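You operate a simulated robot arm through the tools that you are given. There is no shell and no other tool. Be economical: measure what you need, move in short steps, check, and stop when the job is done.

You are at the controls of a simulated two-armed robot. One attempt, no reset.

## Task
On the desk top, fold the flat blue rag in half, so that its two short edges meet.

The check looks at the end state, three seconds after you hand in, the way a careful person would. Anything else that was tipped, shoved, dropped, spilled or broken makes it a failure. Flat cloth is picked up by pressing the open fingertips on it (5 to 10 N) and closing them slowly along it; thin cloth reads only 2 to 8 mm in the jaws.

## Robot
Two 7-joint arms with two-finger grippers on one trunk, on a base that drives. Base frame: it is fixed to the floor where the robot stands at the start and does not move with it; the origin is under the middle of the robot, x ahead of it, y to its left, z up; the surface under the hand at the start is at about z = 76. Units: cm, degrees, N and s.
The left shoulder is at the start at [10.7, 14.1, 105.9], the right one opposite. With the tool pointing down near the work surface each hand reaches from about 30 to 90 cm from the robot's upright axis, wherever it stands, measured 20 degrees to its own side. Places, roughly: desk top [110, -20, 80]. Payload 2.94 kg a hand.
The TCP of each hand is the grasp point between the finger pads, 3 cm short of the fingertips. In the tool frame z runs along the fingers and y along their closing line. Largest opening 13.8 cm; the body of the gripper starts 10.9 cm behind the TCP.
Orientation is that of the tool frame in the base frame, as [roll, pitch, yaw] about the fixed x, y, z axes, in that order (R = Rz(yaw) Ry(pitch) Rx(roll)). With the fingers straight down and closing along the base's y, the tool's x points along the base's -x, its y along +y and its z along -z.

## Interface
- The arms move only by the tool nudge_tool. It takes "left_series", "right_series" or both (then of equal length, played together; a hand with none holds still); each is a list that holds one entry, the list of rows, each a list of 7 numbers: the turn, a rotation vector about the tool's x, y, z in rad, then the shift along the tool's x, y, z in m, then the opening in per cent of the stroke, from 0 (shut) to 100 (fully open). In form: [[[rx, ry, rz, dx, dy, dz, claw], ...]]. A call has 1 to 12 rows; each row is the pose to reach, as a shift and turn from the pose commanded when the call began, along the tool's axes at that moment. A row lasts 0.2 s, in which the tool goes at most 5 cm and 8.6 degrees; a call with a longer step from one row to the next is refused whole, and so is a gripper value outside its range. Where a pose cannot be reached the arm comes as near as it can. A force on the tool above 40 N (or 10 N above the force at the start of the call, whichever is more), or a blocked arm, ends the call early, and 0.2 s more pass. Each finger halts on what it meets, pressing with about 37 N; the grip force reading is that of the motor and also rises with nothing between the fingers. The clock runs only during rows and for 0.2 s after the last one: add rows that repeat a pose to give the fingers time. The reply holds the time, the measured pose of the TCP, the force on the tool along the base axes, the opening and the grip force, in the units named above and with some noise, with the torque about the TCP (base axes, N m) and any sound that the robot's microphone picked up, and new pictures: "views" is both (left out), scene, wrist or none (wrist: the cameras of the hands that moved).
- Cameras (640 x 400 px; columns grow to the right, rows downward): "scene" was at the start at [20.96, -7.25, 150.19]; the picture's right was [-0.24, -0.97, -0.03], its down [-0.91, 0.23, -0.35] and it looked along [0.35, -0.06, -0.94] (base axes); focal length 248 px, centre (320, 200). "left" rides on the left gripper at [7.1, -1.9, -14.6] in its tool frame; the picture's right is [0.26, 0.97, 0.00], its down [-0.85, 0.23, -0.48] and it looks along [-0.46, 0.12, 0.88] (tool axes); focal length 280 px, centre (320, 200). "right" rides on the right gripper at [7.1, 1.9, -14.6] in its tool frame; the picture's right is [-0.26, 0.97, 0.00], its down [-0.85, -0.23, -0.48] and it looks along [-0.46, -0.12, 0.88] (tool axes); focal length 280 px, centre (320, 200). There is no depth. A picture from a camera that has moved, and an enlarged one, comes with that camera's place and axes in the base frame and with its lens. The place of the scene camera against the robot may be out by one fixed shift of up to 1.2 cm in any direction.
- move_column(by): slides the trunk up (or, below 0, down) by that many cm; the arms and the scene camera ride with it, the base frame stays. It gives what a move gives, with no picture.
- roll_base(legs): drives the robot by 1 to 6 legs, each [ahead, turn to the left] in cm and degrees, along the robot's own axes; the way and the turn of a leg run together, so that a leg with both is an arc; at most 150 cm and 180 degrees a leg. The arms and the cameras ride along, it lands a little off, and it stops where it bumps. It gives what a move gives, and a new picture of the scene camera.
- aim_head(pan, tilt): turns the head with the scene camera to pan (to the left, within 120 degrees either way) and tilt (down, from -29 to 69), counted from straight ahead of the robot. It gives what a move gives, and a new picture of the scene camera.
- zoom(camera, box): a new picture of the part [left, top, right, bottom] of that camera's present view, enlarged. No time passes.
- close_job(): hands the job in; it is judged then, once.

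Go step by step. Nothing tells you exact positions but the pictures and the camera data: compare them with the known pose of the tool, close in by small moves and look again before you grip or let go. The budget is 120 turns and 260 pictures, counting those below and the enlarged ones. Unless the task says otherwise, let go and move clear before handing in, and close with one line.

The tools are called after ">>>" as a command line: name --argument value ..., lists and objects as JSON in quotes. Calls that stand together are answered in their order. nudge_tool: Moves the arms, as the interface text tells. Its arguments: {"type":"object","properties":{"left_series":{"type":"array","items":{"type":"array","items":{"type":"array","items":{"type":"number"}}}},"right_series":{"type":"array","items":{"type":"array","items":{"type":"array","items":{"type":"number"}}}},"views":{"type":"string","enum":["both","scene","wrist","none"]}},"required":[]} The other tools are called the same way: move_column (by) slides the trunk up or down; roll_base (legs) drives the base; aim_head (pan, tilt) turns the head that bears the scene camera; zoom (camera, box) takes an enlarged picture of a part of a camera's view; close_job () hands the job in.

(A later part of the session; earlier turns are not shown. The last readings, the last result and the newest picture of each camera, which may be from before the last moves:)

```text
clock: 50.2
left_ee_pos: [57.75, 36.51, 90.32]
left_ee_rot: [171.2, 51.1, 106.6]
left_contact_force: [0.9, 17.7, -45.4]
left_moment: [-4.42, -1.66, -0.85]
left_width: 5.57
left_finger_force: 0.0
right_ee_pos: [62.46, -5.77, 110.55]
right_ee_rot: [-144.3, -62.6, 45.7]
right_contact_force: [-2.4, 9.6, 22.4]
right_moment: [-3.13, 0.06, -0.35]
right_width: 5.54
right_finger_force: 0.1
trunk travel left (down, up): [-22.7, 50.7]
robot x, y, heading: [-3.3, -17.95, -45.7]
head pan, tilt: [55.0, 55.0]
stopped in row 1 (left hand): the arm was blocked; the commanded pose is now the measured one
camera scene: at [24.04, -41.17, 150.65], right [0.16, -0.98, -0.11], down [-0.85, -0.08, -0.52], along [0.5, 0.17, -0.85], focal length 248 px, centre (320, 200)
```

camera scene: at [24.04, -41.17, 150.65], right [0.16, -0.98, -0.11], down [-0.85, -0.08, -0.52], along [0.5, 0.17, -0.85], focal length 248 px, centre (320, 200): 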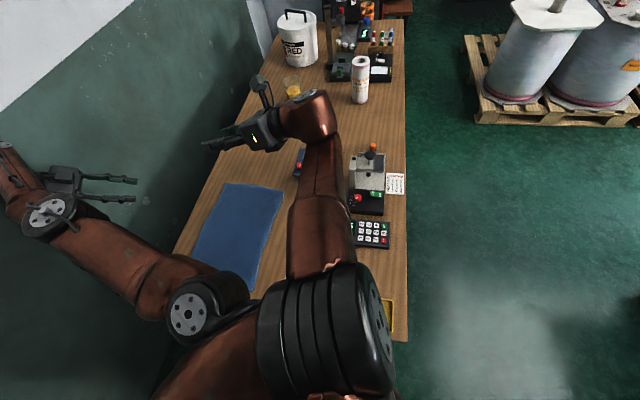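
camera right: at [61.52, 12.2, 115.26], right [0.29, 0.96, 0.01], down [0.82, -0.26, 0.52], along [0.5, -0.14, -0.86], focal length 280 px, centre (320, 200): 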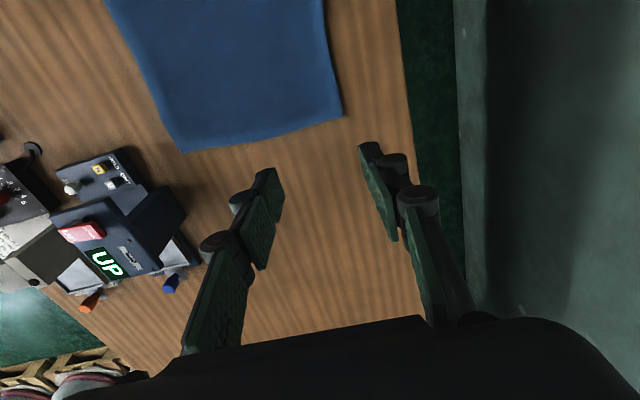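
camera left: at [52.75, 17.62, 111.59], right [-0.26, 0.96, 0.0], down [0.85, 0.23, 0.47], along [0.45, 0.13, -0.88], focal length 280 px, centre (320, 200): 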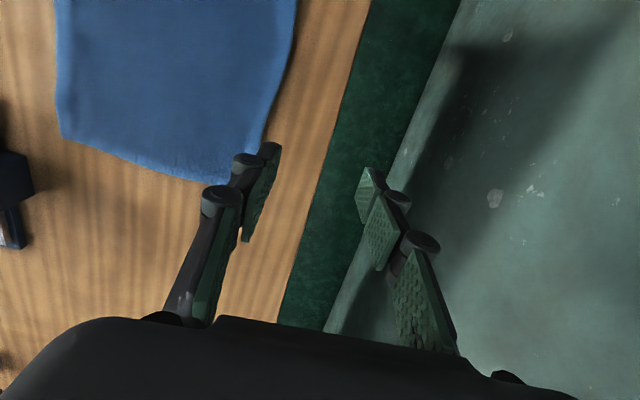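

I'll try turning the base right once more now that it has room.

>>> roll_base --legs '[[0, -10]]'

```text
clock: 50.9
left_ee_pos: [51.56, 38.67, 89.38]
left_ee_rot: [131.2, 58.0, 84.4]
left_contact_force: [9.7, 5.6, -45.1]
left_moment: [-4.21, -3.96, -1.24]
left_width: 5.53
left_finger_force: 0.0
right_ee_pos: [61.4, -4.86, 113.08]
right_ee_rot: [-129.3, -67.8, 20.4]
right_contact_force: [3.7, 0.5, 3.1]
right_moment: [-0.47, 0.25, 0.38]
right_width: 5.54
right_finger_force: 0.0
trunk travel left (down, up): [-22.7, 50.7]
robot x, y, heading: [-3.31, -18.54, -48.5]
head pan, tilt: [55.0, 55.0]
stopped in leg 1: the robot was blocked; the commanded pose is now the measured one
camera scene: at [23.45, -42.72, 150.75], right [0.11, -0.99, -0.1], down [-0.85, -0.04, -0.52], along [0.51, 0.14, -0.85], focal length 248 px, centre (320, 200)
```

scene: 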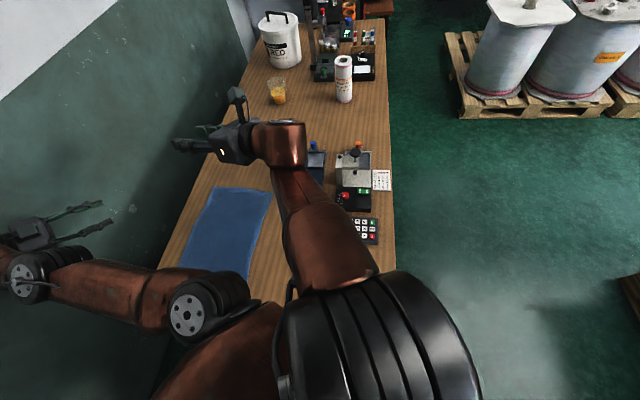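

Something on the left arm is still in contact. I'll look straight at it.

>>> aim_head --pan 90 --tilt 45

>>> zoom --camera "left" --box '[0, 0, 640, 400]'

```text
clock: 51.9
left_ee_pos: [45.68, 40.22, 87.05]
left_ee_rot: [133.4, 61.1, 91.9]
left_contact_force: [5.9, 1.5, -0.7]
left_moment: [0.02, 0.27, -0.58]
left_width: 5.52
left_finger_force: 0.1
right_ee_pos: [60.14, -4.07, 111.37]
right_ee_rot: [-131.2, -66.4, 22.6]
right_contact_force: [-8.7, 10.7, -0.3]
right_moment: [-0.54, -0.3, -1.36]
right_width: 5.54
right_finger_force: 0.1
trunk travel left (down, up): [-22.7, 50.7]
robot x, y, heading: [-3.46, -18.68, -48.8]
head pan, tilt: [90.0, 45.0]
camera scene: at [21.18, -37.65, 152.54], right [0.65, -0.75, -0.11], down [-0.58, -0.4, -0.71], along [0.49, 0.53, -0.7], focal length 248 px, centre (320, 200)
```

scene: 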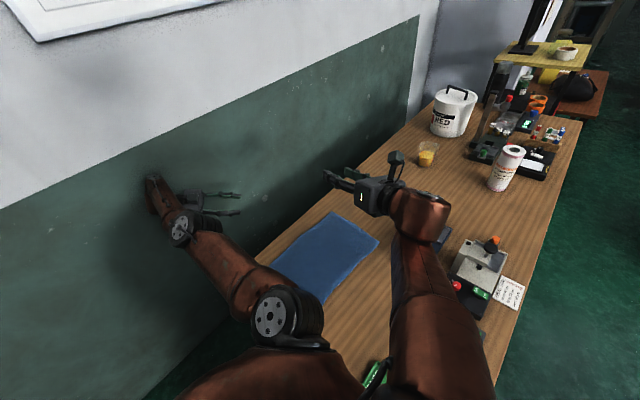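

```text
1.00 times, centred on (320, 200) of left (not enlarged: the box is as wide or as high as the picture)
camera zoom: at [33.3, 50.82, 84.85], right [0.64, 0.76, 0.11], down [-0.19, 0.02, 0.98], along [0.75, -0.65, 0.15], focal length 280 px, centre (320, 200)
```

zoom: 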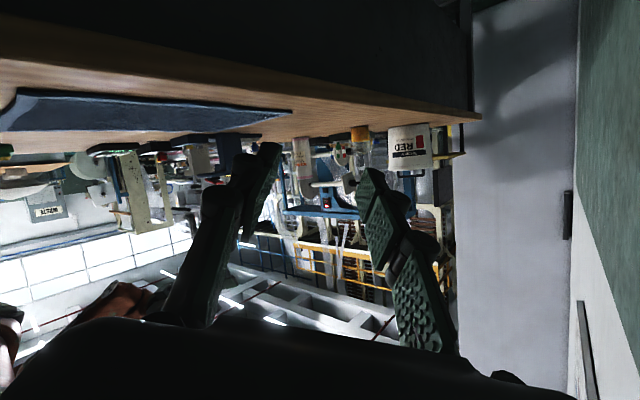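

The left wrist is stretched straight against the wall. Driving forward at this heading pulls the robot away from the wall, and there was room up to x≈6.

>>> roll_base --legs '[[8, 0]]'

```text
clock: 52.6
left_ee_pos: [44.58, 41.04, 84.46]
left_ee_rot: [115.2, 60.0, 78.2]
left_contact_force: [-0.1, -0.8, -1.2]
left_moment: [0.0, 0.01, 0.03]
left_width: 5.54
left_finger_force: 0.0
right_ee_pos: [51.02, 5.09, 109.35]
right_ee_rot: [-137.0, -63.0, 25.9]
right_contact_force: [1.6, -1.4, 3.1]
right_moment: [-0.33, 0.19, 0.28]
right_width: 5.53
right_finger_force: 0.2
trunk travel left (down, up): [-22.7, 50.7]
robot x, y, heading: [-2.83, -19.29, -49.6]
head pan, tilt: [90.0, 45.0]
stopped in leg 1: the robot was blocked; the commanded pose is now the measured one
camera scene: at [20.29, -35.76, 152.79], right [0.65, -0.76, -0.09], down [-0.58, -0.41, -0.71], along [0.5, 0.51, -0.7], focal length 248 px, centre (320, 200)
```

scene: 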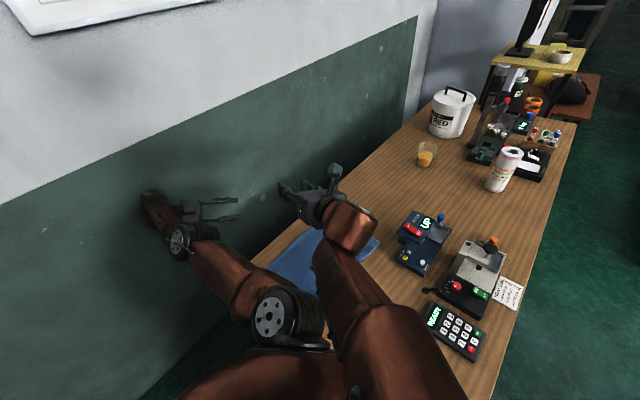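

The forces are near zero now. I'll try pulling the left hand toward the robot and up.

>>> nudge_tool --left_series '[[[0, 0, 0, -0.02, -0.01, 0.01, 40], [0, 0, 0, -0.05, -0.025, 0.025, 40], [0, 0, 0, -0.085, -0.042, 0.042, 40], [0, 0, 0, -0.12, -0.06, 0.06, 40], [0, 0, 0, -0.15, -0.075, 0.07, 40], [0, 0, 0, -0.18, -0.09, 0.085, 40]]]' --views "scene"

```text
clock: 53.0
left_ee_pos: [41.55, 41.68, 82.12]
left_ee_rot: [106.1, 61.2, 74.0]
left_contact_force: [-0.1, -0.1, 0.2]
left_moment: [0.02, 0.05, 0.0]
left_width: 5.51
left_finger_force: 0.1
left hand out of reach, approached as far as the arm can: row 1
right_ee_pos: [45.55, 10.73, 108.09]
right_ee_rot: [-139.6, -62.7, 30.5]
right_contact_force: [-0.3, -1.9, -1.1]
right_moment: [0.19, -0.06, 0.04]
right_width: 5.53
right_finger_force: 0.0
trunk travel left (down, up): [-22.7, 50.7]
robot x, y, heading: [-2.91, -18.99, -49.8]
head pan, tilt: [90.0, 45.0]
stopped in row 1 (right hand): the arm was blocked; the commanded pose is now the measured one
camera scene: at [18.9, -34.35, 152.88], right [0.65, -0.76, -0.08], down [-0.57, -0.41, -0.71], along [0.51, 0.5, -0.7], focal length 248 px, centre (320, 200)
```

scene: 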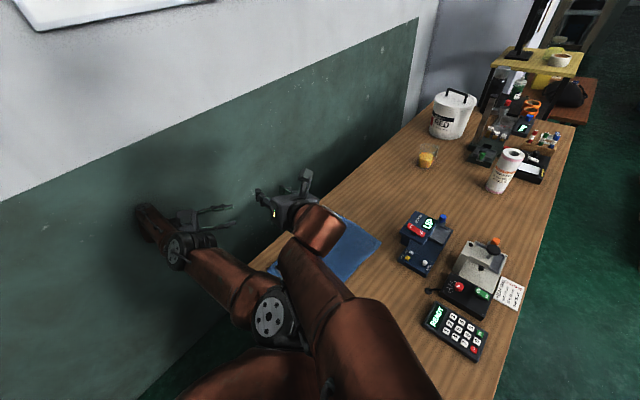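

Now it's the right arm that swung toward the left shoulder. Let me settle and read.

>>> aim_head --pan 70 --tilt 60

>>> nudge_tool --right_series '[[[0, 0, 0, 0, 0, 0, 40], [0, 0, 0, 0, 0, 0, 40], [0, 0, 0, 0, 0, 0, 40]]]' --views "none"

```text
clock: 53.8
left_ee_pos: [41.44, 41.39, 82.48]
left_ee_rot: [106.0, 63.3, 73.5]
left_contact_force: [0.3, 0.3, 0.6]
left_moment: [-0.05, 0.02, 0.02]
left_width: 5.52
left_finger_force: 0.3
right_ee_pos: [46.28, 9.84, 108.97]
right_ee_rot: [-140.6, -63.8, 30.5]
right_contact_force: [-0.1, -0.8, 0.7]
right_moment: [-0.07, -0.02, -0.03]
right_width: 5.5
right_finger_force: 0.0
trunk travel left (down, up): [-22.7, 50.7]
robot x, y, heading: [-2.62, -19.33, -49.6]
head pan, tilt: [70.0, 60.0]
camera scene: at [17.98, -37.06, 150.87], right [0.34, -0.94, -0.07], down [-0.83, -0.27, -0.48], along [0.43, 0.23, -0.87], focal length 248 px, centre (320, 200)
```

scene: 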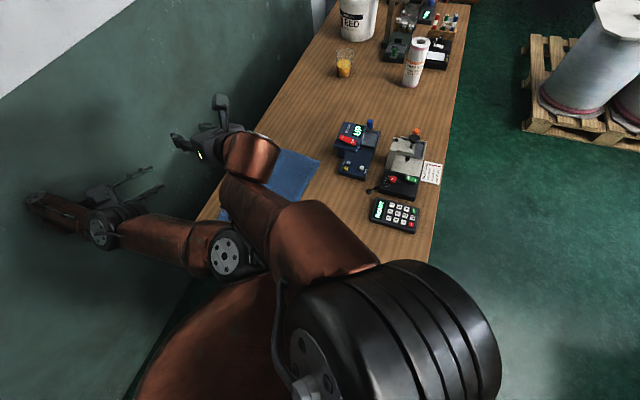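

```text
clock: 54.1
left_ee_pos: [38.66, 42.05, 81.01]
left_ee_rot: [98.4, 66.6, 69.1]
left_contact_force: [7.9, 0.0, 5.8]
left_moment: [0.12, 0.76, -0.56]
left_width: 5.51
left_finger_force: 0.0
right_ee_pos: [44.48, 13.67, 108.72]
right_ee_rot: [-130.9, -63.1, 21.6]
right_contact_force: [-7.3, 1.3, 0.5]
right_moment: [-0.06, -0.21, -0.83]
right_width: 5.5
right_finger_force: 0.1
trunk travel left (down, up): [-22.7, 50.7]
robot x, y, heading: [-2.53, -19.07, -50.1]
head pan, tilt: [70.0, 60.0]
stopped in row 1 (right hand): the arm was blocked; the commanded pose is now the measured one
```

The right forearm now rests against the left upper arm. I'll pull the right hand out to the right and forward.

>>> nudge_tool --right_series '[[[0, 0, 0, 0.018, 0.029, -0.03, 40], [0, 0, 0, 0.036, 0.058, -0.06, 40], [0, 0, 0, 0.054, 0.087, -0.09, 40], [0, 0, 0, 0.06, 0.1, -0.12, 40], [0, 0, 0, 0.06, 0.1, -0.14, 40]]]' --views "none"

>>> nudge_tool --right_series '[[[0, 0, 0, 0.018, 0.029, -0.03, 40], [0, 0, 0, 0.036, 0.058, -0.06, 40], [0, 0, 0, 0.054, 0.087, -0.09, 40], [0, 0, 0, 0.06, 0.1, -0.12, 40]]]' --views "scene"

```text
clock: 54.5
left_ee_pos: [35.87, 42.75, 79.16]
left_ee_rot: [90.5, 66.6, 64.4]
left_contact_force: [-0.5, -0.8, 0.1]
left_moment: [0.02, -0.03, 0.04]
left_width: 5.51
left_finger_force: 0.0
right_ee_pos: [42.39, 15.63, 110.67]
right_ee_rot: [-135.4, -64.7, 24.3]
right_contact_force: [0.7, -0.1, -0.5]
right_moment: [0.1, -0.05, 0.05]
right_width: 5.54
right_finger_force: 0.0
trunk travel left (down, up): [-22.7, 50.7]
robot x, y, heading: [-2.75, -19.13, -50.1]
head pan, tilt: [70.0, 60.0]
stopped in row 1 (right hand): the arm was blocked; the commanded pose is now the measured one
```

```text
clock: 55.0
left_ee_pos: [35.1, 42.62, 77.56]
left_ee_rot: [88.7, 68.4, 63.2]
left_contact_force: [0.9, -0.3, 0.5]
left_moment: [0.02, 0.0, 0.06]
left_width: 5.55
left_finger_force: 0.1
right_ee_pos: [43.28, 16.63, 110.91]
right_ee_rot: [-153.4, -62.7, 42.5]
right_contact_force: [0.9, -1.4, -3.9]
right_moment: [0.44, -0.05, 0.21]
right_width: 5.51
right_finger_force: 0.1
trunk travel left (down, up): [-22.7, 50.7]
robot x, y, heading: [-2.52, -19.41, -50.4]
head pan, tilt: [70.0, 60.0]
stopped in row 2 (left hand): the arm was blocked; the commanded pose is now the measured one
camera scene: at [15.5, -32.45, 151.02], right [0.34, -0.94, -0.04], down [-0.83, -0.28, -0.49], along [0.45, 0.19, -0.87], focal length 248 px, centre (320, 200)
```

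scene: 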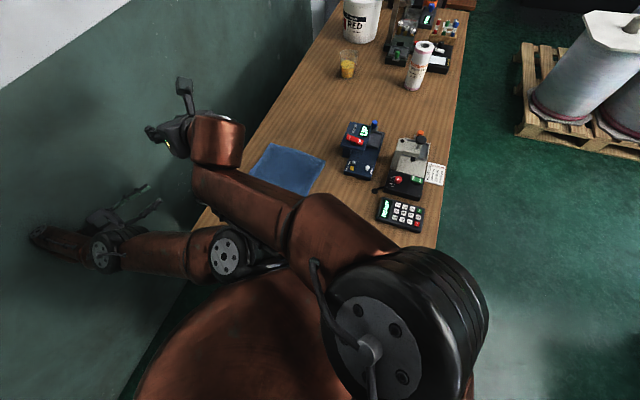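

Blocking is easing. I'll continue the same pull for the right hand.

>>> nudge_tool --right_series '[[[0, 0, 0, 0.009, 0.036, -0.021, 40], [0, 0, 0, 0.018, 0.072, -0.042, 40], [0, 0, 0, 0.027, 0.108, -0.063, 40], [0, 0, 0, 0.036, 0.144, -0.084, 40], [0, 0, 0, 0.04, 0.16, -0.1, 40]]]' --views "none"

>>> nudge_tool --right_series '[[[0, 0, 0, 0.009, 0.036, -0.021, 40], [0, 0, 0, 0.018, 0.072, -0.042, 40], [0, 0, 0, 0.027, 0.108, -0.063, 40], [0, 0, 0, 0.036, 0.144, -0.084, 40], [0, 0, 0, 0.04, 0.16, -0.1, 40]]]' --views "scene"

```text
clock: 55.3
left_ee_pos: [33.06, 43.05, 76.73]
left_ee_rot: [82.5, 69.3, 57.9]
left_contact_force: [-1.0, -0.6, 0.2]
left_moment: [0.02, 0.0, 0.0]
left_width: 5.53
left_finger_force: 0.1
right_ee_pos: [41.09, 18.1, 111.78]
right_ee_rot: [-158.1, -63.9, 46.2]
right_contact_force: [-0.8, -1.6, -1.6]
right_moment: [0.26, -0.09, 0.01]
right_width: 5.52
right_finger_force: 0.1
trunk travel left (down, up): [-22.7, 50.7]
robot x, y, heading: [-2.57, -19.51, -50.7]
head pan, tilt: [70.0, 60.0]
stopped in row 1 (left hand): the arm was blocked; the commanded pose is now the measured one
```

```text
clock: 56.5
left_ee_pos: [33.05, 42.73, 76.54]
left_ee_rot: [82.5, 69.3, 57.3]
left_contact_force: [0.1, 1.1, 0.0]
left_moment: [0.01, 0.0, -0.03]
left_width: 5.51
left_finger_force: 0.0
right_ee_pos: [54.33, 3.08, 117.03]
right_ee_rot: [-156.6, -64.2, 44.6]
right_contact_force: [-0.3, 0.7, 0.2]
right_moment: [0.0, 0.0, -0.01]
right_width: 5.54
right_finger_force: 0.0
trunk travel left (down, up): [-22.7, 50.7]
robot x, y, heading: [-2.43, -19.38, -50.4]
head pan, tilt: [70.0, 60.0]
camera scene: at [12.52, -30.96, 151.15], right [0.33, -0.94, -0.02], down [-0.82, -0.28, -0.5], along [0.47, 0.18, -0.87], focal length 248 px, centre (320, 200)
```

scene: 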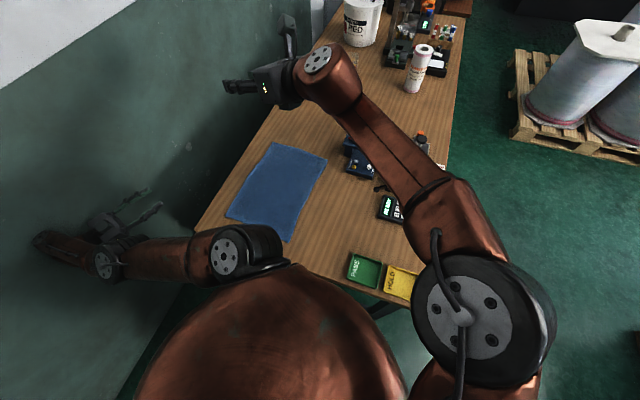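

The right arm is free and everything on the desk is intact. Now I'll free the left arm with a gentle move up and away from the wall.

>>> nudge_tool --left_series '[[[0, 0, 0, -0.01, -0.004, 0.002, 40], [0, 0, 0, -0.03, -0.01, 0.006, 40], [0, 0, 0, -0.05, -0.018, 0.01, 40], [0, 0, 0, -0.07, -0.025, 0.015, 40], [0, 0, 0, -0.09, -0.032, 0.02, 40], [0, 0, 0, -0.11, -0.04, 0.025, 40], [0, 0, 0, -0.13, -0.046, 0.028, 40], [0, 0, 0, -0.146, -0.051, 0.031, 40], [0, 0, 0, -0.146, -0.051, 0.031, 40]]]' --views "scene"

```text
clock: 58.5
left_ee_pos: [31.29, 34.39, 87.89]
left_ee_rot: [83.2, 69.0, 57.2]
left_contact_force: [0.4, -0.4, -0.1]
left_moment: [0.01, 0.02, 0.01]
left_width: 5.53
left_finger_force: 0.1
left hand out of reach, approached as far as the arm can: row 1
right_ee_pos: [54.51, 4.16, 116.65]
right_ee_rot: [-157.3, -63.9, 45.3]
right_contact_force: [-0.8, 0.7, -0.8]
right_moment: [0.01, 0.01, -0.02]
right_width: 5.52
right_finger_force: 0.1
trunk travel left (down, up): [-22.7, 50.7]
robot x, y, heading: [-2.59, -19.61, -50.9]
head pan, tilt: [70.0, 60.0]
camera scene: at [11.66, -28.22, 151.2], right [0.33, -0.94, 0.0], down [-0.82, -0.29, -0.5], along [0.47, 0.17, -0.87], focal length 248 px, centre (320, 200)
```

scene: 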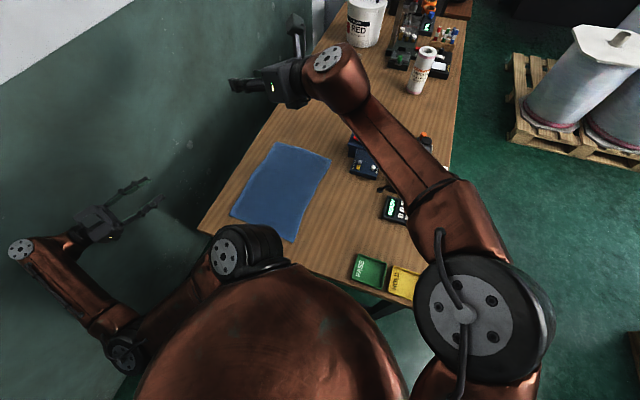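

Both arms are free. I'll lift the left hand further up and in.

>>> nudge_tool --left_series '[[[0, 0, 0, -0.022, -0.002, 0.006, 40], [0, 0, 0, -0.044, -0.005, 0.011, 40], [0, 0, 0, -0.066, -0.007, 0.017, 40], [0, 0, 0, -0.088, -0.01, 0.023, 40], [0, 0, 0, -0.11, -0.012, 0.028, 40], [0, 0, 0, -0.132, -0.015, 0.034, 40], [0, 0, 0, -0.154, -0.017, 0.04, 40], [0, 0, 0, -0.176, -0.02, 0.045, 40], [0, 0, 0, -0.198, -0.022, 0.051, 40], [0, 0, 0, -0.198, -0.022, 0.051, 40]]]' --views "scene"

```text
clock: 60.7
left_ee_pos: [31.44, 24.21, 106.06]
left_ee_rot: [83.5, 68.8, 57.3]
left_contact_force: [-0.3, -0.3, -0.1]
left_moment: [-0.01, 0.02, -0.01]
left_width: 5.49
left_finger_force: 0.0
right_ee_pos: [54.51, 4.18, 116.57]
right_ee_rot: [-157.2, -63.9, 45.2]
right_contact_force: [-0.1, -0.3, -0.1]
right_moment: [0.01, 0.04, 0.0]
right_width: 5.51
right_finger_force: 0.1
trunk travel left (down, up): [-22.7, 50.7]
robot x, y, heading: [-2.51, -19.87, -50.6]
head pan, tilt: [70.0, 60.0]
camera scene: at [11.64, -28.22, 151.2], right [0.33, -0.94, 0.0], down [-0.82, -0.29, -0.5], along [0.47, 0.17, -0.87], focal length 248 px, centre (320, 200)
```

scene: 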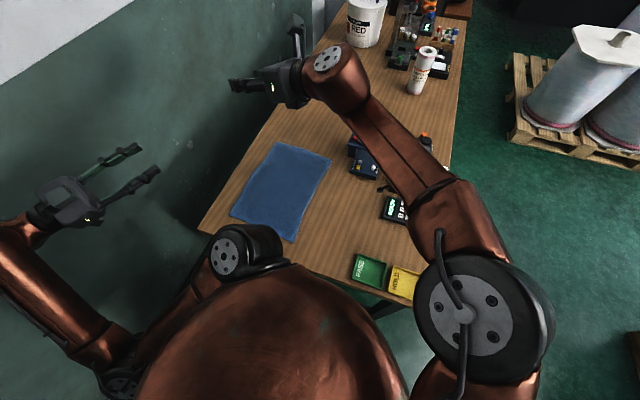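

Both arms are free and the rag hasn't moved. The robot now stands 20 cm further from the wall, so facing about +8° would suit both arms. First I'll move the right hand over to its own side, high up, and turn the left hand to point down.

>>> nudge_tool --right_series '[[[0, 0, 0, -0.017, 0.005, -0.04, 40], [0, 0, 0, -0.034, 0.011, -0.08, 40], [0, 0, 0, -0.05, 0.016, -0.12, 40], [0, 0, 0, -0.067, 0.022, -0.16, 40], [0, 0, 0, -0.084, 0.027, -0.2, 40], [0, 0, 0, -0.1, 0.033, -0.24, 40], [0, 0, 0, -0.117, 0.038, -0.28, 40], [0, 0, 0, -0.134, 0.043, -0.32, 40], [0, 0, 0, -0.15, 0.049, -0.36, 40], [0, 0, 0, -0.168, 0.054, -0.4, 40], [0, 0, 0, -0.185, 0.06, -0.44, 40], [0, 0, 0, -0.2, 0.065, -0.475, 40]]]' --left_series '[[[-0.006, 0.137, -0.051, 0, 0, 0, 40], [-0.012, 0.275, -0.103, 0, 0, 0, 40], [-0.018, 0.412, -0.154, 0, 0, 0, 40], [-0.025, 0.549, -0.206, 0, 0, 0, 40], [-0.031, 0.687, -0.257, 0, 0, 0, 40], [-0.037, 0.824, -0.309, 0, 0, 0, 40], [-0.043, 0.961, -0.36, 0, 0, 0, 40], [-0.049, 1.099, -0.412, 0, 0, 0, 40], [-0.055, 1.236, -0.463, 0, 0, 0, 40], [-0.062, 1.373, -0.515, 0, 0, 0, 40], [-0.068, 1.51, -0.566, 0, 0, 0, 40], [-0.074, 1.648, -0.618, 0, 0, 0, 40]]]' --views "scene"

```text
clock: 63.3
left_ee_pos: [36.21, 22.69, 91.55]
left_ee_rot: [179.6, 1.8, 179.2]
left_contact_force: [0.2, 0.1, -0.5]
left_moment: [0.02, 0.03, 0.0]
left_width: 5.53
left_finger_force: 0.1
left hand out of reach, approached as far as the arm can: row 9, 10, 11, 12
right_ee_pos: [39.31, -45.42, 116.7]
right_ee_rot: [-157.1, -64.0, 45.1]
right_contact_force: [0.6, -0.8, 0.3]
right_moment: [0.03, 0.02, 0.0]
right_width: 5.53
right_finger_force: 0.1
trunk travel left (down, up): [-22.7, 50.7]
robot x, y, heading: [-2.57, -19.72, -50.6]
head pan, tilt: [70.0, 60.0]
camera scene: at [11.64, -28.31, 151.19], right [0.33, -0.94, 0.0], down [-0.82, -0.29, -0.5], along [0.47, 0.17, -0.87], focal length 248 px, centre (320, 200)
```

scene: 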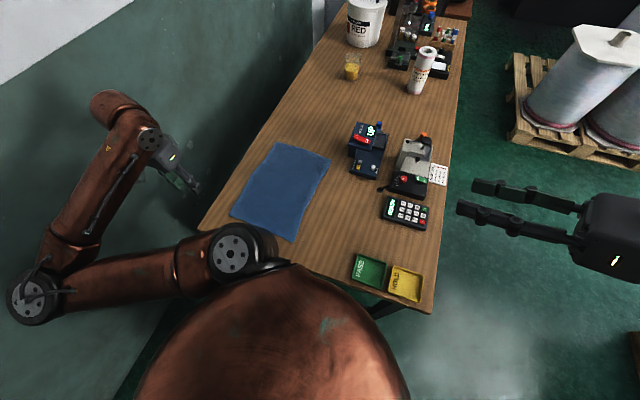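

Next I'll bring the left hand up and in front of the robot, and turn both hands to match the robot's heading, ready for the turn.

>>> nudge_tool --right_series '[[[0.042, -0.093, -0.089, 0, 0, 0, 40], [0.083, -0.186, -0.179, 0, 0, 0, 40], [0.125, -0.279, -0.268, 0, 0, 0, 40], [0.167, -0.372, -0.358, 0, 0, 0, 40], [0.209, -0.465, -0.447, 0, 0, 0, 40], [0.25, -0.558, -0.536, 0, 0, 0, 40], [0.292, -0.651, -0.626, 0, 0, 0, 40], [0.334, -0.744, -0.715, 0, 0, 0, 40], [0.376, -0.837, -0.805, 0, 0, 0, 40], [0.417, -0.93, -0.894, 0, 0, 0, 40], [0.459, -1.023, -0.984, 0, 0, 0, 40], [0.501, -1.116, -1.073, 0, 0, 0, 40]]]' --left_series '[[[0, 0, 0.073, 0, -0.005, -0.03, 40], [0, 0, 0.147, 0, -0.015, -0.06, 40], [0, 0, 0.22, -0.01, -0.03, -0.09, 40], [0, 0, 0.294, -0.02, -0.06, -0.12, 40], [0, 0, 0.367, -0.035, -0.095, -0.14, 40], [0, 0, 0.441, -0.05, -0.135, -0.15, 40], [0, 0, 0.515, -0.065, -0.175, -0.16, 40], [0, 0, 0.588, -0.08, -0.215, -0.17, 40], [0, 0, 0.662, -0.095, -0.255, -0.17, 40], [0, 0, 0.736, -0.11, -0.295, -0.17, 40], [0, 0, 0.81, -0.125, -0.335, -0.17, 40], [0, 0, 0.883, -0.14, -0.37, -0.17, 40]]]' --views "scene"

```text
clock: 65.9
left_ee_pos: [49.44, -14.64, 108.42]
left_ee_rot: [179.7, -0.3, 128.6]
left_contact_force: [0.1, -1.0, 0.6]
left_moment: [0.02, 0.02, -0.06]
left_width: 5.55
left_finger_force: 0.0
left hand out of reach, approached as far as the arm can: row 1, 2, 3, 4, 5, 6, 7, 8, 9, 10, 11
right_ee_pos: [39.42, -45.48, 116.66]
right_ee_rot: [-179.8, 0.0, 129.6]
right_contact_force: [1.0, 0.7, 0.2]
right_moment: [-0.01, 0.03, -0.01]
right_width: 5.52
right_finger_force: 0.0
trunk travel left (down, up): [-22.7, 50.7]
robot x, y, heading: [-2.87, -19.72, -50.3]
head pan, tilt: [70.0, 60.0]
camera scene: at [11.75, -28.28, 151.18], right [0.33, -0.94, 0.0], down [-0.82, -0.29, -0.5], along [0.47, 0.17, -0.87], focal length 248 px, centre (320, 200)
```

scene: 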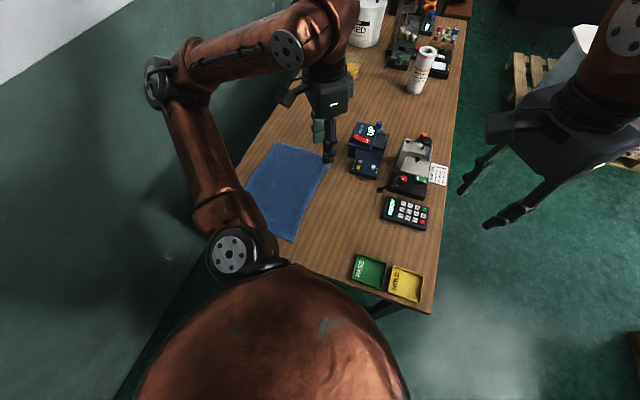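

Both hands are well posed and high. Turning left in two parts; first 28°.

>>> roll_base --legs '[[0, 28]]'

```text
clock: 67.7
left_ee_pos: [40.81, 9.72, 108.49]
left_ee_rot: [179.8, -0.1, 157.2]
left_contact_force: [0.0, 0.1, 0.5]
left_moment: [-0.01, 0.0, -0.02]
left_width: 5.53
left_finger_force: 0.0
right_ee_pos: [46.84, -22.2, 116.81]
right_ee_rot: [-179.9, 0.0, 157.9]
right_contact_force: [-0.6, -0.1, 0.5]
right_moment: [-0.03, -0.03, 0.05]
right_width: 5.52
right_finger_force: 0.0
trunk travel left (down, up): [-22.7, 50.7]
robot x, y, heading: [-2.62, -19.32, -21.9]
head pan, tilt: [70.0, 60.0]
camera scene: at [13.63, -20.41, 151.2], right [0.74, -0.67, 0.0], down [-0.58, -0.64, -0.5], along [0.33, 0.37, -0.87], focal length 248 px, centre (320, 200)
```

scene: 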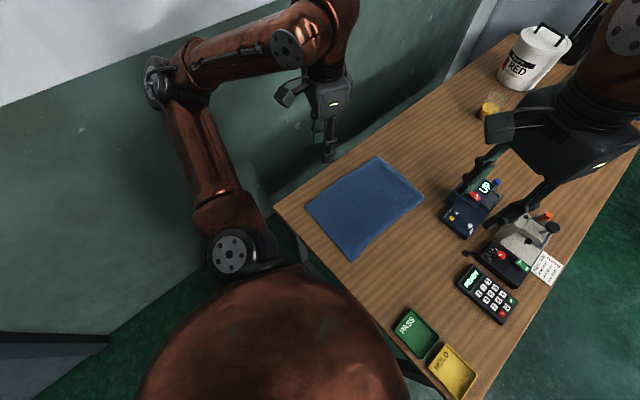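

Smooth and steady. Turning another 20°.

>>> roll_base --legs '[[0, 20]]'

>>> aim_head --pan 20 --tilt 58

```text
clock: 69.2
left_ee_pos: [28.16, 22.81, 108.47]
left_ee_rot: [179.7, -0.1, 177.2]
left_contact_force: [0.6, 0.3, 0.0]
left_moment: [-0.01, -0.03, 0.0]
left_width: 5.55
left_finger_force: 0.0
right_ee_pos: [44.71, -5.06, 116.72]
right_ee_rot: [-179.8, 0.0, 177.9]
right_contact_force: [-0.1, 1.2, -0.7]
right_moment: [-0.04, -0.05, 0.0]
right_width: 5.51
right_finger_force: 0.0
trunk travel left (down, up): [-22.7, 50.7]
robot x, y, heading: [-2.55, -19.47, -2.1]
head pan, tilt: [70.0, 60.0]
camera scene: at [12.54, -14.82, 151.2], right [0.93, -0.37, 0.0], down [-0.32, -0.8, -0.5], along [0.19, 0.46, -0.87], focal length 248 px, centre (320, 200)
```

scene: 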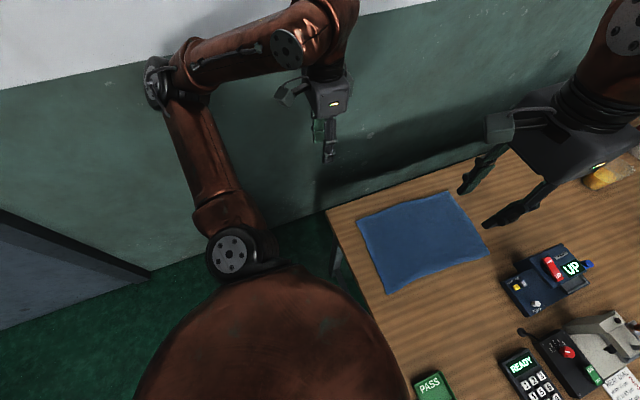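

```text
clock: 70.4
left_ee_pos: [28.29, 22.75, 108.42]
left_ee_rot: [179.7, -0.2, 177.2]
left_contact_force: [0.1, 0.2, 0.8]
left_moment: [-0.02, 0.03, 0.0]
left_width: 5.52
left_finger_force: 0.0
right_ee_pos: [44.7, -5.26, 116.68]
right_ee_rot: [-180.0, 0.0, 177.9]
right_contact_force: [-0.2, 0.3, -0.4]
right_moment: [0.0, -0.01, -0.03]
right_width: 5.51
right_finger_force: 0.1
trunk travel left (down, up): [-22.7, 50.7]
robot x, y, heading: [-2.41, -19.68, -1.8]
head pan, tilt: [20.0, 58.0]
camera scene: at [16.64, -18.93, 151.44], right [0.31, -0.95, 0.0], down [-0.81, -0.26, -0.53], along [0.5, 0.16, -0.85], focal length 248 px, centre (320, 200)
```

scene: 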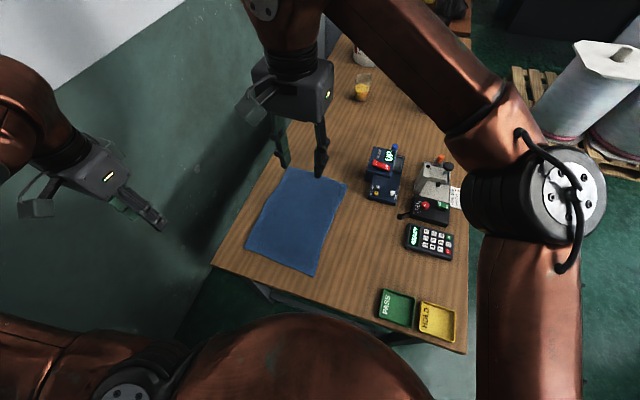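

The robot now faces straight and stands clear of the wall. I'll bring both hands above the far corners.

>>> nudge_tool --left_series '[[[0, 0, 0, -0.04, 0, -0.0, 40], [0, 0, 0, -0.08, 0, 0, 40], [0, 0, 0, -0.12, -0.01, 0.01, 40], [0, 0, 0, -0.16, -0.02, 0.02, 40], [0, 0, 0, -0.2, -0.035, 0.03, 40], [0, 0, 0, -0.24, -0.05, 0.045, 40], [0, 0, 0, -0.28, -0.07, 0.06, 40], [0, 0, 0, -0.32, -0.085, 0.08, 40], [0, 0, 0, -0.36, -0.1, 0.1, 40], [0, 0, 0, -0.395, -0.115, 0.12, 40], [0, 0, 0, -0.42, -0.125, 0.135, 40], [0, 0, 0, -0.42, -0.125, 0.135, 40]]]' --right_series '[[[0, 0, 0, -0.02, -0.01, 0.01, 40], [0, 0, 0, -0.05, -0.02, 0.03, 40], [0, 0, 0, -0.08, -0.03, 0.05, 40], [0, 0, 0, -0.11, -0.035, 0.07, 40], [0, 0, 0, -0.14, -0.035, 0.09, 40], [0, 0, 0, -0.17, -0.035, 0.11, 40], [0, 0, 0, -0.2, -0.035, 0.13, 40], [0, 0, 0, -0.23, -0.035, 0.15, 40], [0, 0, 0, -0.25, -0.035, 0.17, 40], [0, 0, 0, -0.255, -0.035, 0.19, 40], [0, 0, 0, -0.255, -0.035, 0.21, 40], [0, 0, 0, -0.255, -0.035, 0.215, 40]]]' --views "both"

```text
clock: 73.0
left_ee_pos: [65.35, 10.36, 94.48]
left_ee_rot: [179.6, -0.2, 177.1]
left_contact_force: [0.1, -0.4, -0.5]
left_moment: [0.1, -0.01, -0.01]
left_width: 5.51
left_finger_force: 0.0
left hand out of reach, approached as far as the arm can: row 10, 11, 12
right_ee_pos: [70.37, -9.56, 95.21]
right_ee_rot: [180.0, 0.0, 178.1]
right_contact_force: [0.6, -0.3, 0.1]
right_moment: [0.03, 0.02, -0.02]
right_width: 5.51
right_finger_force: 0.1
right hand out of reach, approached as far as the arm can: row 9, 10
trunk travel left (down, up): [-22.7, 50.7]
robot x, y, heading: [-2.49, -19.44, -2.2]
head pan, tilt: [20.0, 58.0]
camera scene: at [17.12, -19.1, 151.42], right [0.31, -0.95, 0.0], down [-0.81, -0.26, -0.53], along [0.5, 0.16, -0.85], focal length 248 px, centre (320, 200)
camera right: at [63.27, -7.55, 109.86], right [0.3, 0.96, 0.0], down [0.84, -0.26, 0.48], along [0.45, -0.14, -0.88], focal length 280 px, centre (320, 200)
camera left: at [58.16, 8.59, 109.06], right [-0.21, 0.98, 0.01], down [0.86, 0.18, 0.47], along [0.46, 0.11, -0.88], focal length 280 px, centre (320, 200)
```

scene: 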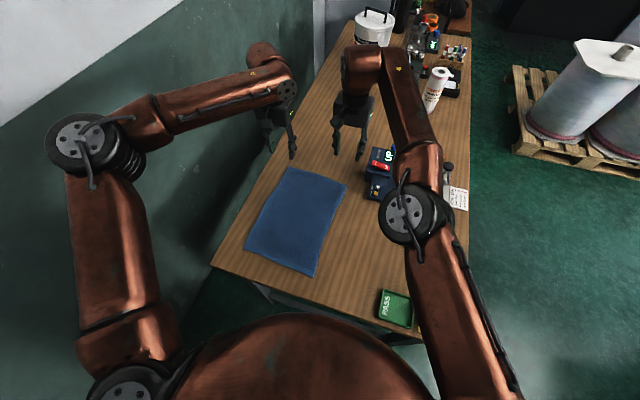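
right: 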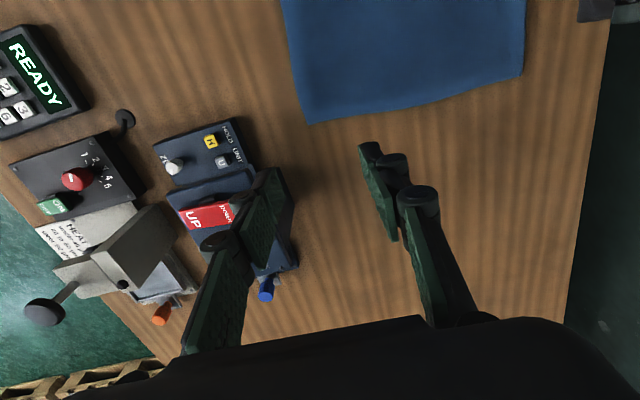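
left: 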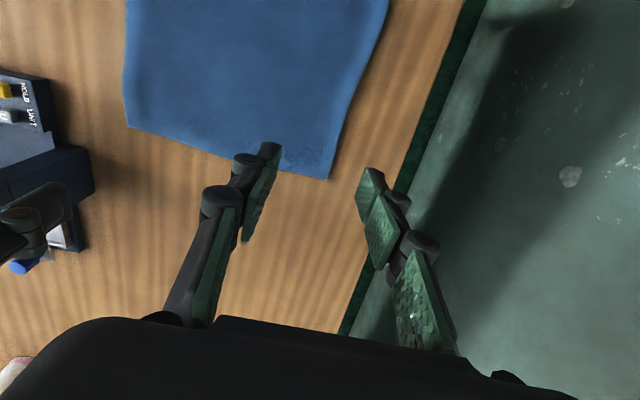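

The right hand reaches its corner; the left stops 5 cm short. I'll test whether yawing the left hand the other way unlocks reach.

>>> nudge_tool --left_series '[[[0, 0, -0.14, 0.0, 0, 0, 40], [0, 0, -0.28, 0.0, 0, 0, 40], [0, 0, -0.42, 0, 0, 0, 40], [0, 0, -0.5, 0, 0, 0, 40], [0, 0, -0.5, -0.02, 0, 0, 40], [0, 0, -0.5, -0.04, 0, 0, 40], [0, 0, -0.5, -0.06, 0, 0, 40], [0, 0, -0.5, -0.06, 0, 0, 40]]]' --views "none"

```text
clock: 74.8
left_ee_pos: [66.02, 12.35, 94.77]
left_ee_rot: [179.7, 0.0, -154.2]
left_contact_force: [1.6, 0.3, -0.6]
left_moment: [0.0, 0.01, -0.02]
left_width: 5.53
left_finger_force: 0.1
left hand out of reach, approached as far as the arm can: row 5, 6, 7, 8
right_ee_pos: [70.09, -9.51, 95.26]
right_ee_rot: [-179.9, 0.1, 177.9]
right_contact_force: [-0.4, -0.1, -0.2]
right_moment: [-0.03, -0.03, -0.04]
right_width: 5.5
right_finger_force: 0.0
trunk travel left (down, up): [-22.7, 50.7]
robot x, y, heading: [-2.48, -19.79, -1.9]
head pan, tilt: [20.0, 58.0]
```

Yaw isn't the limit. I'll drive forward 5.5 cm, since the base now moves smoothly; that gives the left hand the reach.

>>> roll_base --legs '[[5.5, 0]]'

```text
clock: 76.2
left_ee_pos: [75.26, 11.73, 109.29]
left_ee_rot: [-166.2, 9.8, -139.9]
left_contact_force: [1.1, -4.8, 2.2]
left_moment: [0.62, 0.15, 0.19]
left_width: 5.48
left_finger_force: 0.0
right_ee_pos: [92.29, -11.38, 118.09]
right_ee_rot: [158.6, 17.7, 160.0]
right_contact_force: [-3.1, -1.9, -3.9]
right_moment: [0.2, -0.47, 0.02]
right_width: 5.57
right_finger_force: 0.3
trunk travel left (down, up): [-22.7, 50.7]
robot x, y, heading: [3.83, -20.08, -3.7]
head pan, tilt: [20.0, 58.0]
stopped in leg 1: the robot was blocked; the commanded pose is now the measured one
camera scene: at [40.25, -21.91, 150.4], right [0.27, -0.96, -0.04], down [-0.87, -0.23, -0.44], along [0.41, 0.16, -0.9], focal length 248 px, centre (320, 200)
```

scene: 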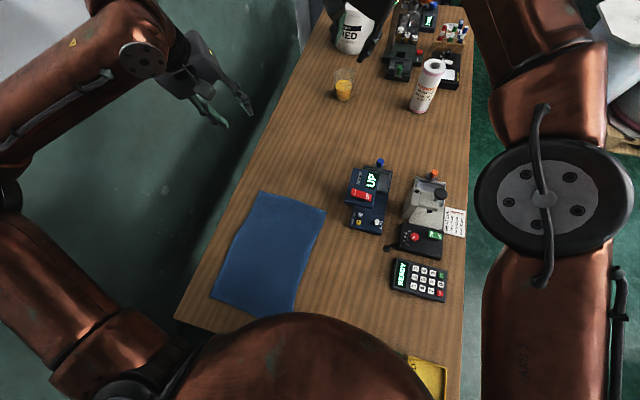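

The base bumped the desk's front and the robot is rocking forward. The hands are high; I'll wait for it to rock back.

>>> aim_head --pan 15 --tilt 58

>>> aim_head --pan 20 --tilt 58

```text
clock: 76.9
left_ee_pos: [61.2, 15.32, 108.44]
left_ee_rot: [-168.2, 11.6, -142.8]
left_contact_force: [-0.3, 0.2, 3.9]
left_moment: [0.02, 0.15, -0.03]
left_width: 5.51
left_finger_force: 0.1
right_ee_pos: [75.72, -5.92, 120.89]
right_ee_rot: [163.0, 20.9, 164.2]
right_contact_force: [-3.3, -0.9, -1.9]
right_moment: [0.08, -0.4, -0.01]
right_width: 5.52
right_finger_force: 0.0
trunk travel left (down, up): [-22.7, 50.7]
robot x, y, heading: [2.64, -20.18, -1.1]
head pan, tilt: [15.0, 58.0]
camera scene: at [18.63, -14.97, 152.43], right [0.23, -0.97, 0.04], down [-0.81, -0.22, -0.54], along [0.53, 0.1, -0.84], focal length 248 px, centre (320, 200)
```

scene: 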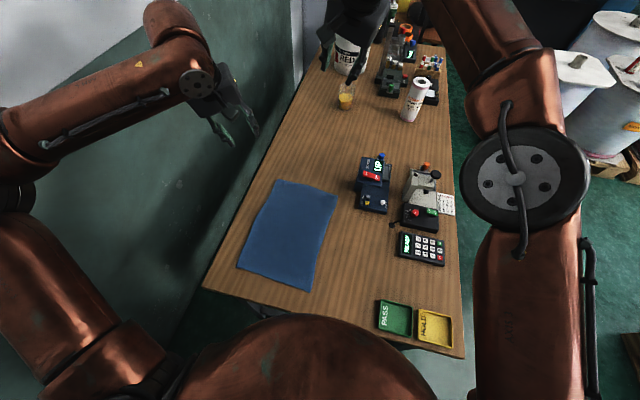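

```text
clock: 77.6
left_ee_pos: [75.13, 17.45, 106.12]
left_ee_rot: [-167.7, 7.6, -135.9]
left_contact_force: [-0.7, 3.1, 5.3]
left_moment: [-0.31, 0.01, -0.06]
left_width: 5.51
left_finger_force: 0.1
right_ee_pos: [93.02, -5.65, 116.15]
right_ee_rot: [159.7, 17.4, 162.9]
right_contact_force: [-1.0, 8.0, -2.8]
right_moment: [-0.79, -0.22, -0.38]
right_width: 5.52
right_finger_force: 0.0
trunk travel left (down, up): [-22.7, 50.7]
robot x, y, heading: [4.04, -20.32, -0.4]
head pan, tilt: [20.0, 58.0]
camera scene: at [41.89, -18.39, 149.92], right [0.33, -0.94, -0.04], down [-0.86, -0.29, -0.43], along [0.39, 0.17, -0.9], focal length 248 px, centre (320, 200)
```

scene: 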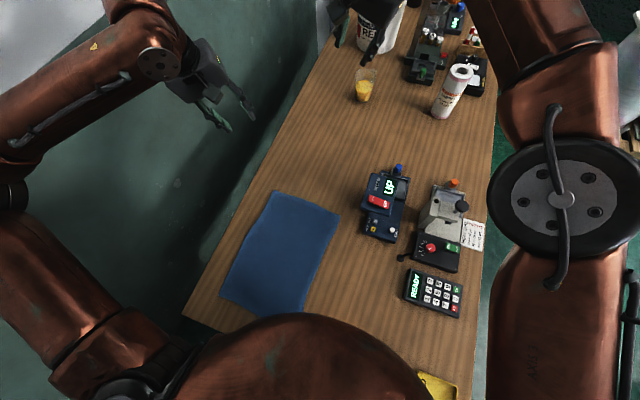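

It's rocking back and forth. Retracting both hands reduces the tipping load, so I'll pull both back, staying high.

>>> nudge_tool --right_series '[[[0, 0, 0, 0.03, 0, 0, 40], [0, 0, 0, 0.06, 0, 0, 40], [0, 0, 0, 0.09, 0, 0, 40], [0, 0, 0, 0.12, 0, 0, 40], [0, 0, 0, 0.15, 0, 0, 40], [0, 0, 0, 0.18, 0, 0, 40]]]' --views "scene"

```text
clock: 77.9
left_ee_pos: [69.35, 9.21, 115.84]
left_ee_rot: [-160.7, 12.6, -138.1]
left_contact_force: [-0.3, -5.1, -1.5]
left_moment: [0.64, 0.03, 0.29]
left_width: 5.52
left_finger_force: 0.0
right_ee_pos: [90.62, -17.39, 130.88]
right_ee_rot: [143.7, 29.6, 146.7]
right_contact_force: [1.7, -2.1, -6.2]
right_moment: [0.24, -0.37, 0.14]
right_width: 5.49
right_finger_force: 0.1
trunk travel left (down, up): [-22.7, 50.7]
robot x, y, heading: [3.28, -19.73, -7.1]
head pan, tilt: [20.0, 58.0]
stopped in row 1 (left hand): the arm was blocked; the commanded pose is now the measured one
camera scene: at [40.54, -24.11, 150.11], right [0.22, -0.97, -0.05], down [-0.88, -0.18, -0.43], along [0.41, 0.14, -0.9], focal length 248 px, centre (320, 200)
```

scene: 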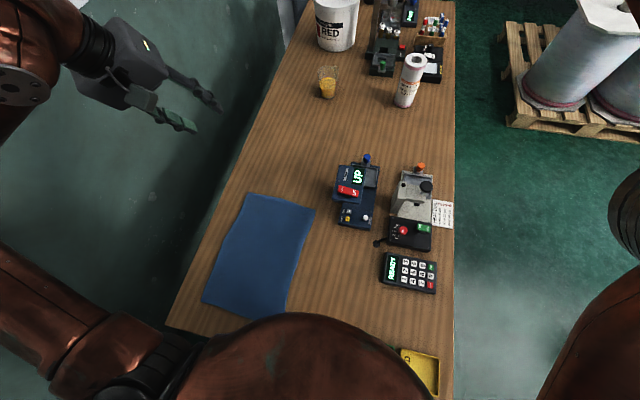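

The items are intact and the arms went up out of the way. Waiting for the rocking to die.

>>> aim_head --pan 60 --tilt 58

>>> aim_head --pan 10 --tilt 58

```text
clock: 79.0
left_ee_pos: [71.61, 11.12, 112.44]
left_ee_rot: [-163.2, 11.7, -137.3]
left_contact_force: [2.5, 1.2, 4.0]
left_moment: [-0.04, 0.52, -0.01]
left_width: 5.51
left_finger_force: 0.0
right_ee_pos: [90.52, -16.37, 128.79]
right_ee_rot: [146.7, 24.9, 149.2]
right_contact_force: [1.1, -7.8, 8.4]
right_moment: [0.5, 0.62, 0.59]
right_width: 5.54
right_finger_force: 0.1
trunk travel left (down, up): [-22.7, 50.7]
robot x, y, heading: [3.83, -20.23, -4.2]
head pan, tilt: [60.0, 58.0]
camera scene: at [39.19, -19.91, 150.4], right [0.82, -0.56, -0.12], down [-0.54, -0.69, -0.48], along [0.19, 0.46, -0.87], focal length 248 px, centre (320, 200)
```

scene: 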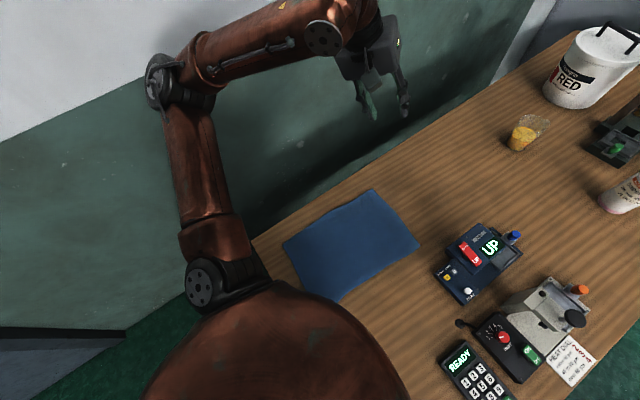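

```text
clock: 80.1
left_ee_pos: [66.06, 13.32, 111.88]
left_ee_rot: [-163.3, 12.4, -139.0]
left_contact_force: [0.7, -1.6, -1.4]
left_moment: [-0.02, 0.0, -0.04]
left_width: 5.52
left_finger_force: 0.0
right_ee_pos: [80.35, -9.63, 122.2]
right_ee_rot: [157.5, 23.3, 159.9]
right_contact_force: [1.0, 0.2, -2.8]
right_moment: [-0.02, -0.02, -0.02]
right_width: 5.49
right_finger_force: 0.0
trunk travel left (down, up): [-22.7, 50.7]
robot x, y, heading: [3.73, -19.93, -2.5]
head pan, tilt: [10.0, 58.0]
camera scene: at [27.8, -21.02, 151.1], right [0.13, -0.99, -0.01], down [-0.86, -0.11, -0.5], along [0.5, 0.07, -0.86], focal length 248 px, centre (320, 200)
```

scene: 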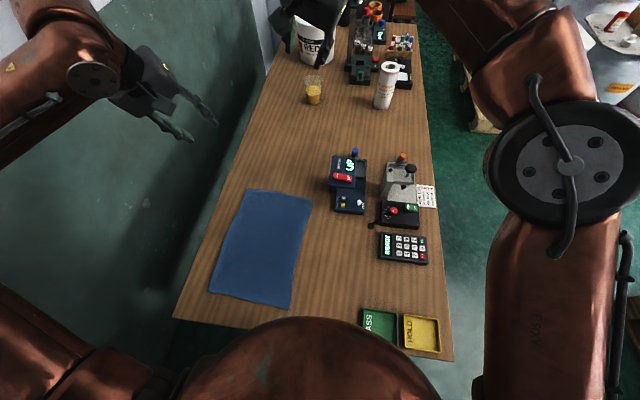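

Nearly settled at x≈3.7 and everything is intact. I'll level both hands again and bring them back over the far corners, staying high.

>>> nudge_tool --right_series '[[[0.026, 0.039, -0.022, 0.014, -0.007, 0.01, 40], [0.052, 0.077, -0.044, 0.027, -0.015, 0.02, 40], [0.078, 0.116, -0.066, 0.041, -0.022, 0.03, 40], [0.104, 0.155, -0.087, 0.055, -0.029, 0.041, 40], [0.13, 0.193, -0.109, 0.069, -0.037, 0.051, 40], [0.156, 0.232, -0.131, 0.082, -0.044, 0.061, 40], [0.182, 0.271, -0.153, 0.096, -0.051, 0.071, 40], [0.208, 0.309, -0.175, 0.11, -0.059, 0.081, 40], [0.234, 0.348, -0.197, 0.124, -0.066, 0.092, 40], [0.26, 0.387, -0.218, 0.137, -0.073, 0.102, 40], [0.312, 0.464, -0.262, 0.165, -0.088, 0.122, 40], [0.312, 0.464, -0.262, 0.165, -0.088, 0.122, 40]]]' --left_series '[[[-0.017, 0.026, 0.056, 0.002, 0.002, 0.008, 40], [-0.033, 0.052, 0.113, 0.005, 0.003, 0.016, 40], [-0.05, 0.077, 0.169, 0.007, 0.005, 0.024, 40], [-0.067, 0.103, 0.225, 0.009, 0.007, 0.031, 40], [-0.083, 0.129, 0.282, 0.012, 0.009, 0.039, 40], [-0.1, 0.155, 0.338, 0.014, 0.01, 0.047, 40], [-0.117, 0.18, 0.394, 0.016, 0.012, 0.055, 40], [-0.133, 0.206, 0.451, 0.019, 0.014, 0.063, 40], [-0.15, 0.232, 0.507, 0.021, 0.015, 0.07, 40], [-0.167, 0.258, 0.563, 0.023, 0.017, 0.078, 40], [-0.2, 0.309, 0.676, 0.028, 0.021, 0.094, 40], [-0.2, 0.309, 0.676, 0.028, 0.021, 0.094, 40]]]' --views "scene"

```text
clock: 80.6
left_ee_pos: [64.01, 14.07, 114.7]
left_ee_rot: [-161.4, 14.1, -137.8]
left_contact_force: [-2.2, -2.6, 2.7]
left_moment: [0.26, -0.1, 0.13]
left_width: 5.52
left_finger_force: 0.0
right_ee_pos: [85.61, -15.05, 132.8]
right_ee_rot: [144.5, 26.1, 147.2]
right_contact_force: [4.7, 0.2, -5.7]
right_moment: [0.22, -0.07, 0.2]
right_width: 5.53
right_finger_force: 0.0
trunk travel left (down, up): [-22.7, 50.7]
robot x, y, heading: [3.76, -20.12, -2.5]
head pan, tilt: [10.0, 58.0]
stopped in row 2 (right hand): the arm was blocked; the commanded pose is now the measured one
camera scene: at [42.63, -22.03, 149.84], right [0.13, -0.99, -0.02], down [-0.9, -0.11, -0.42], along [0.41, 0.08, -0.91], focal length 248 px, centre (320, 200)
```

scene: 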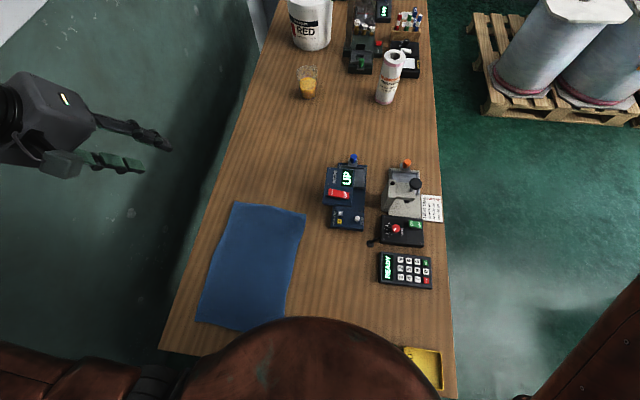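

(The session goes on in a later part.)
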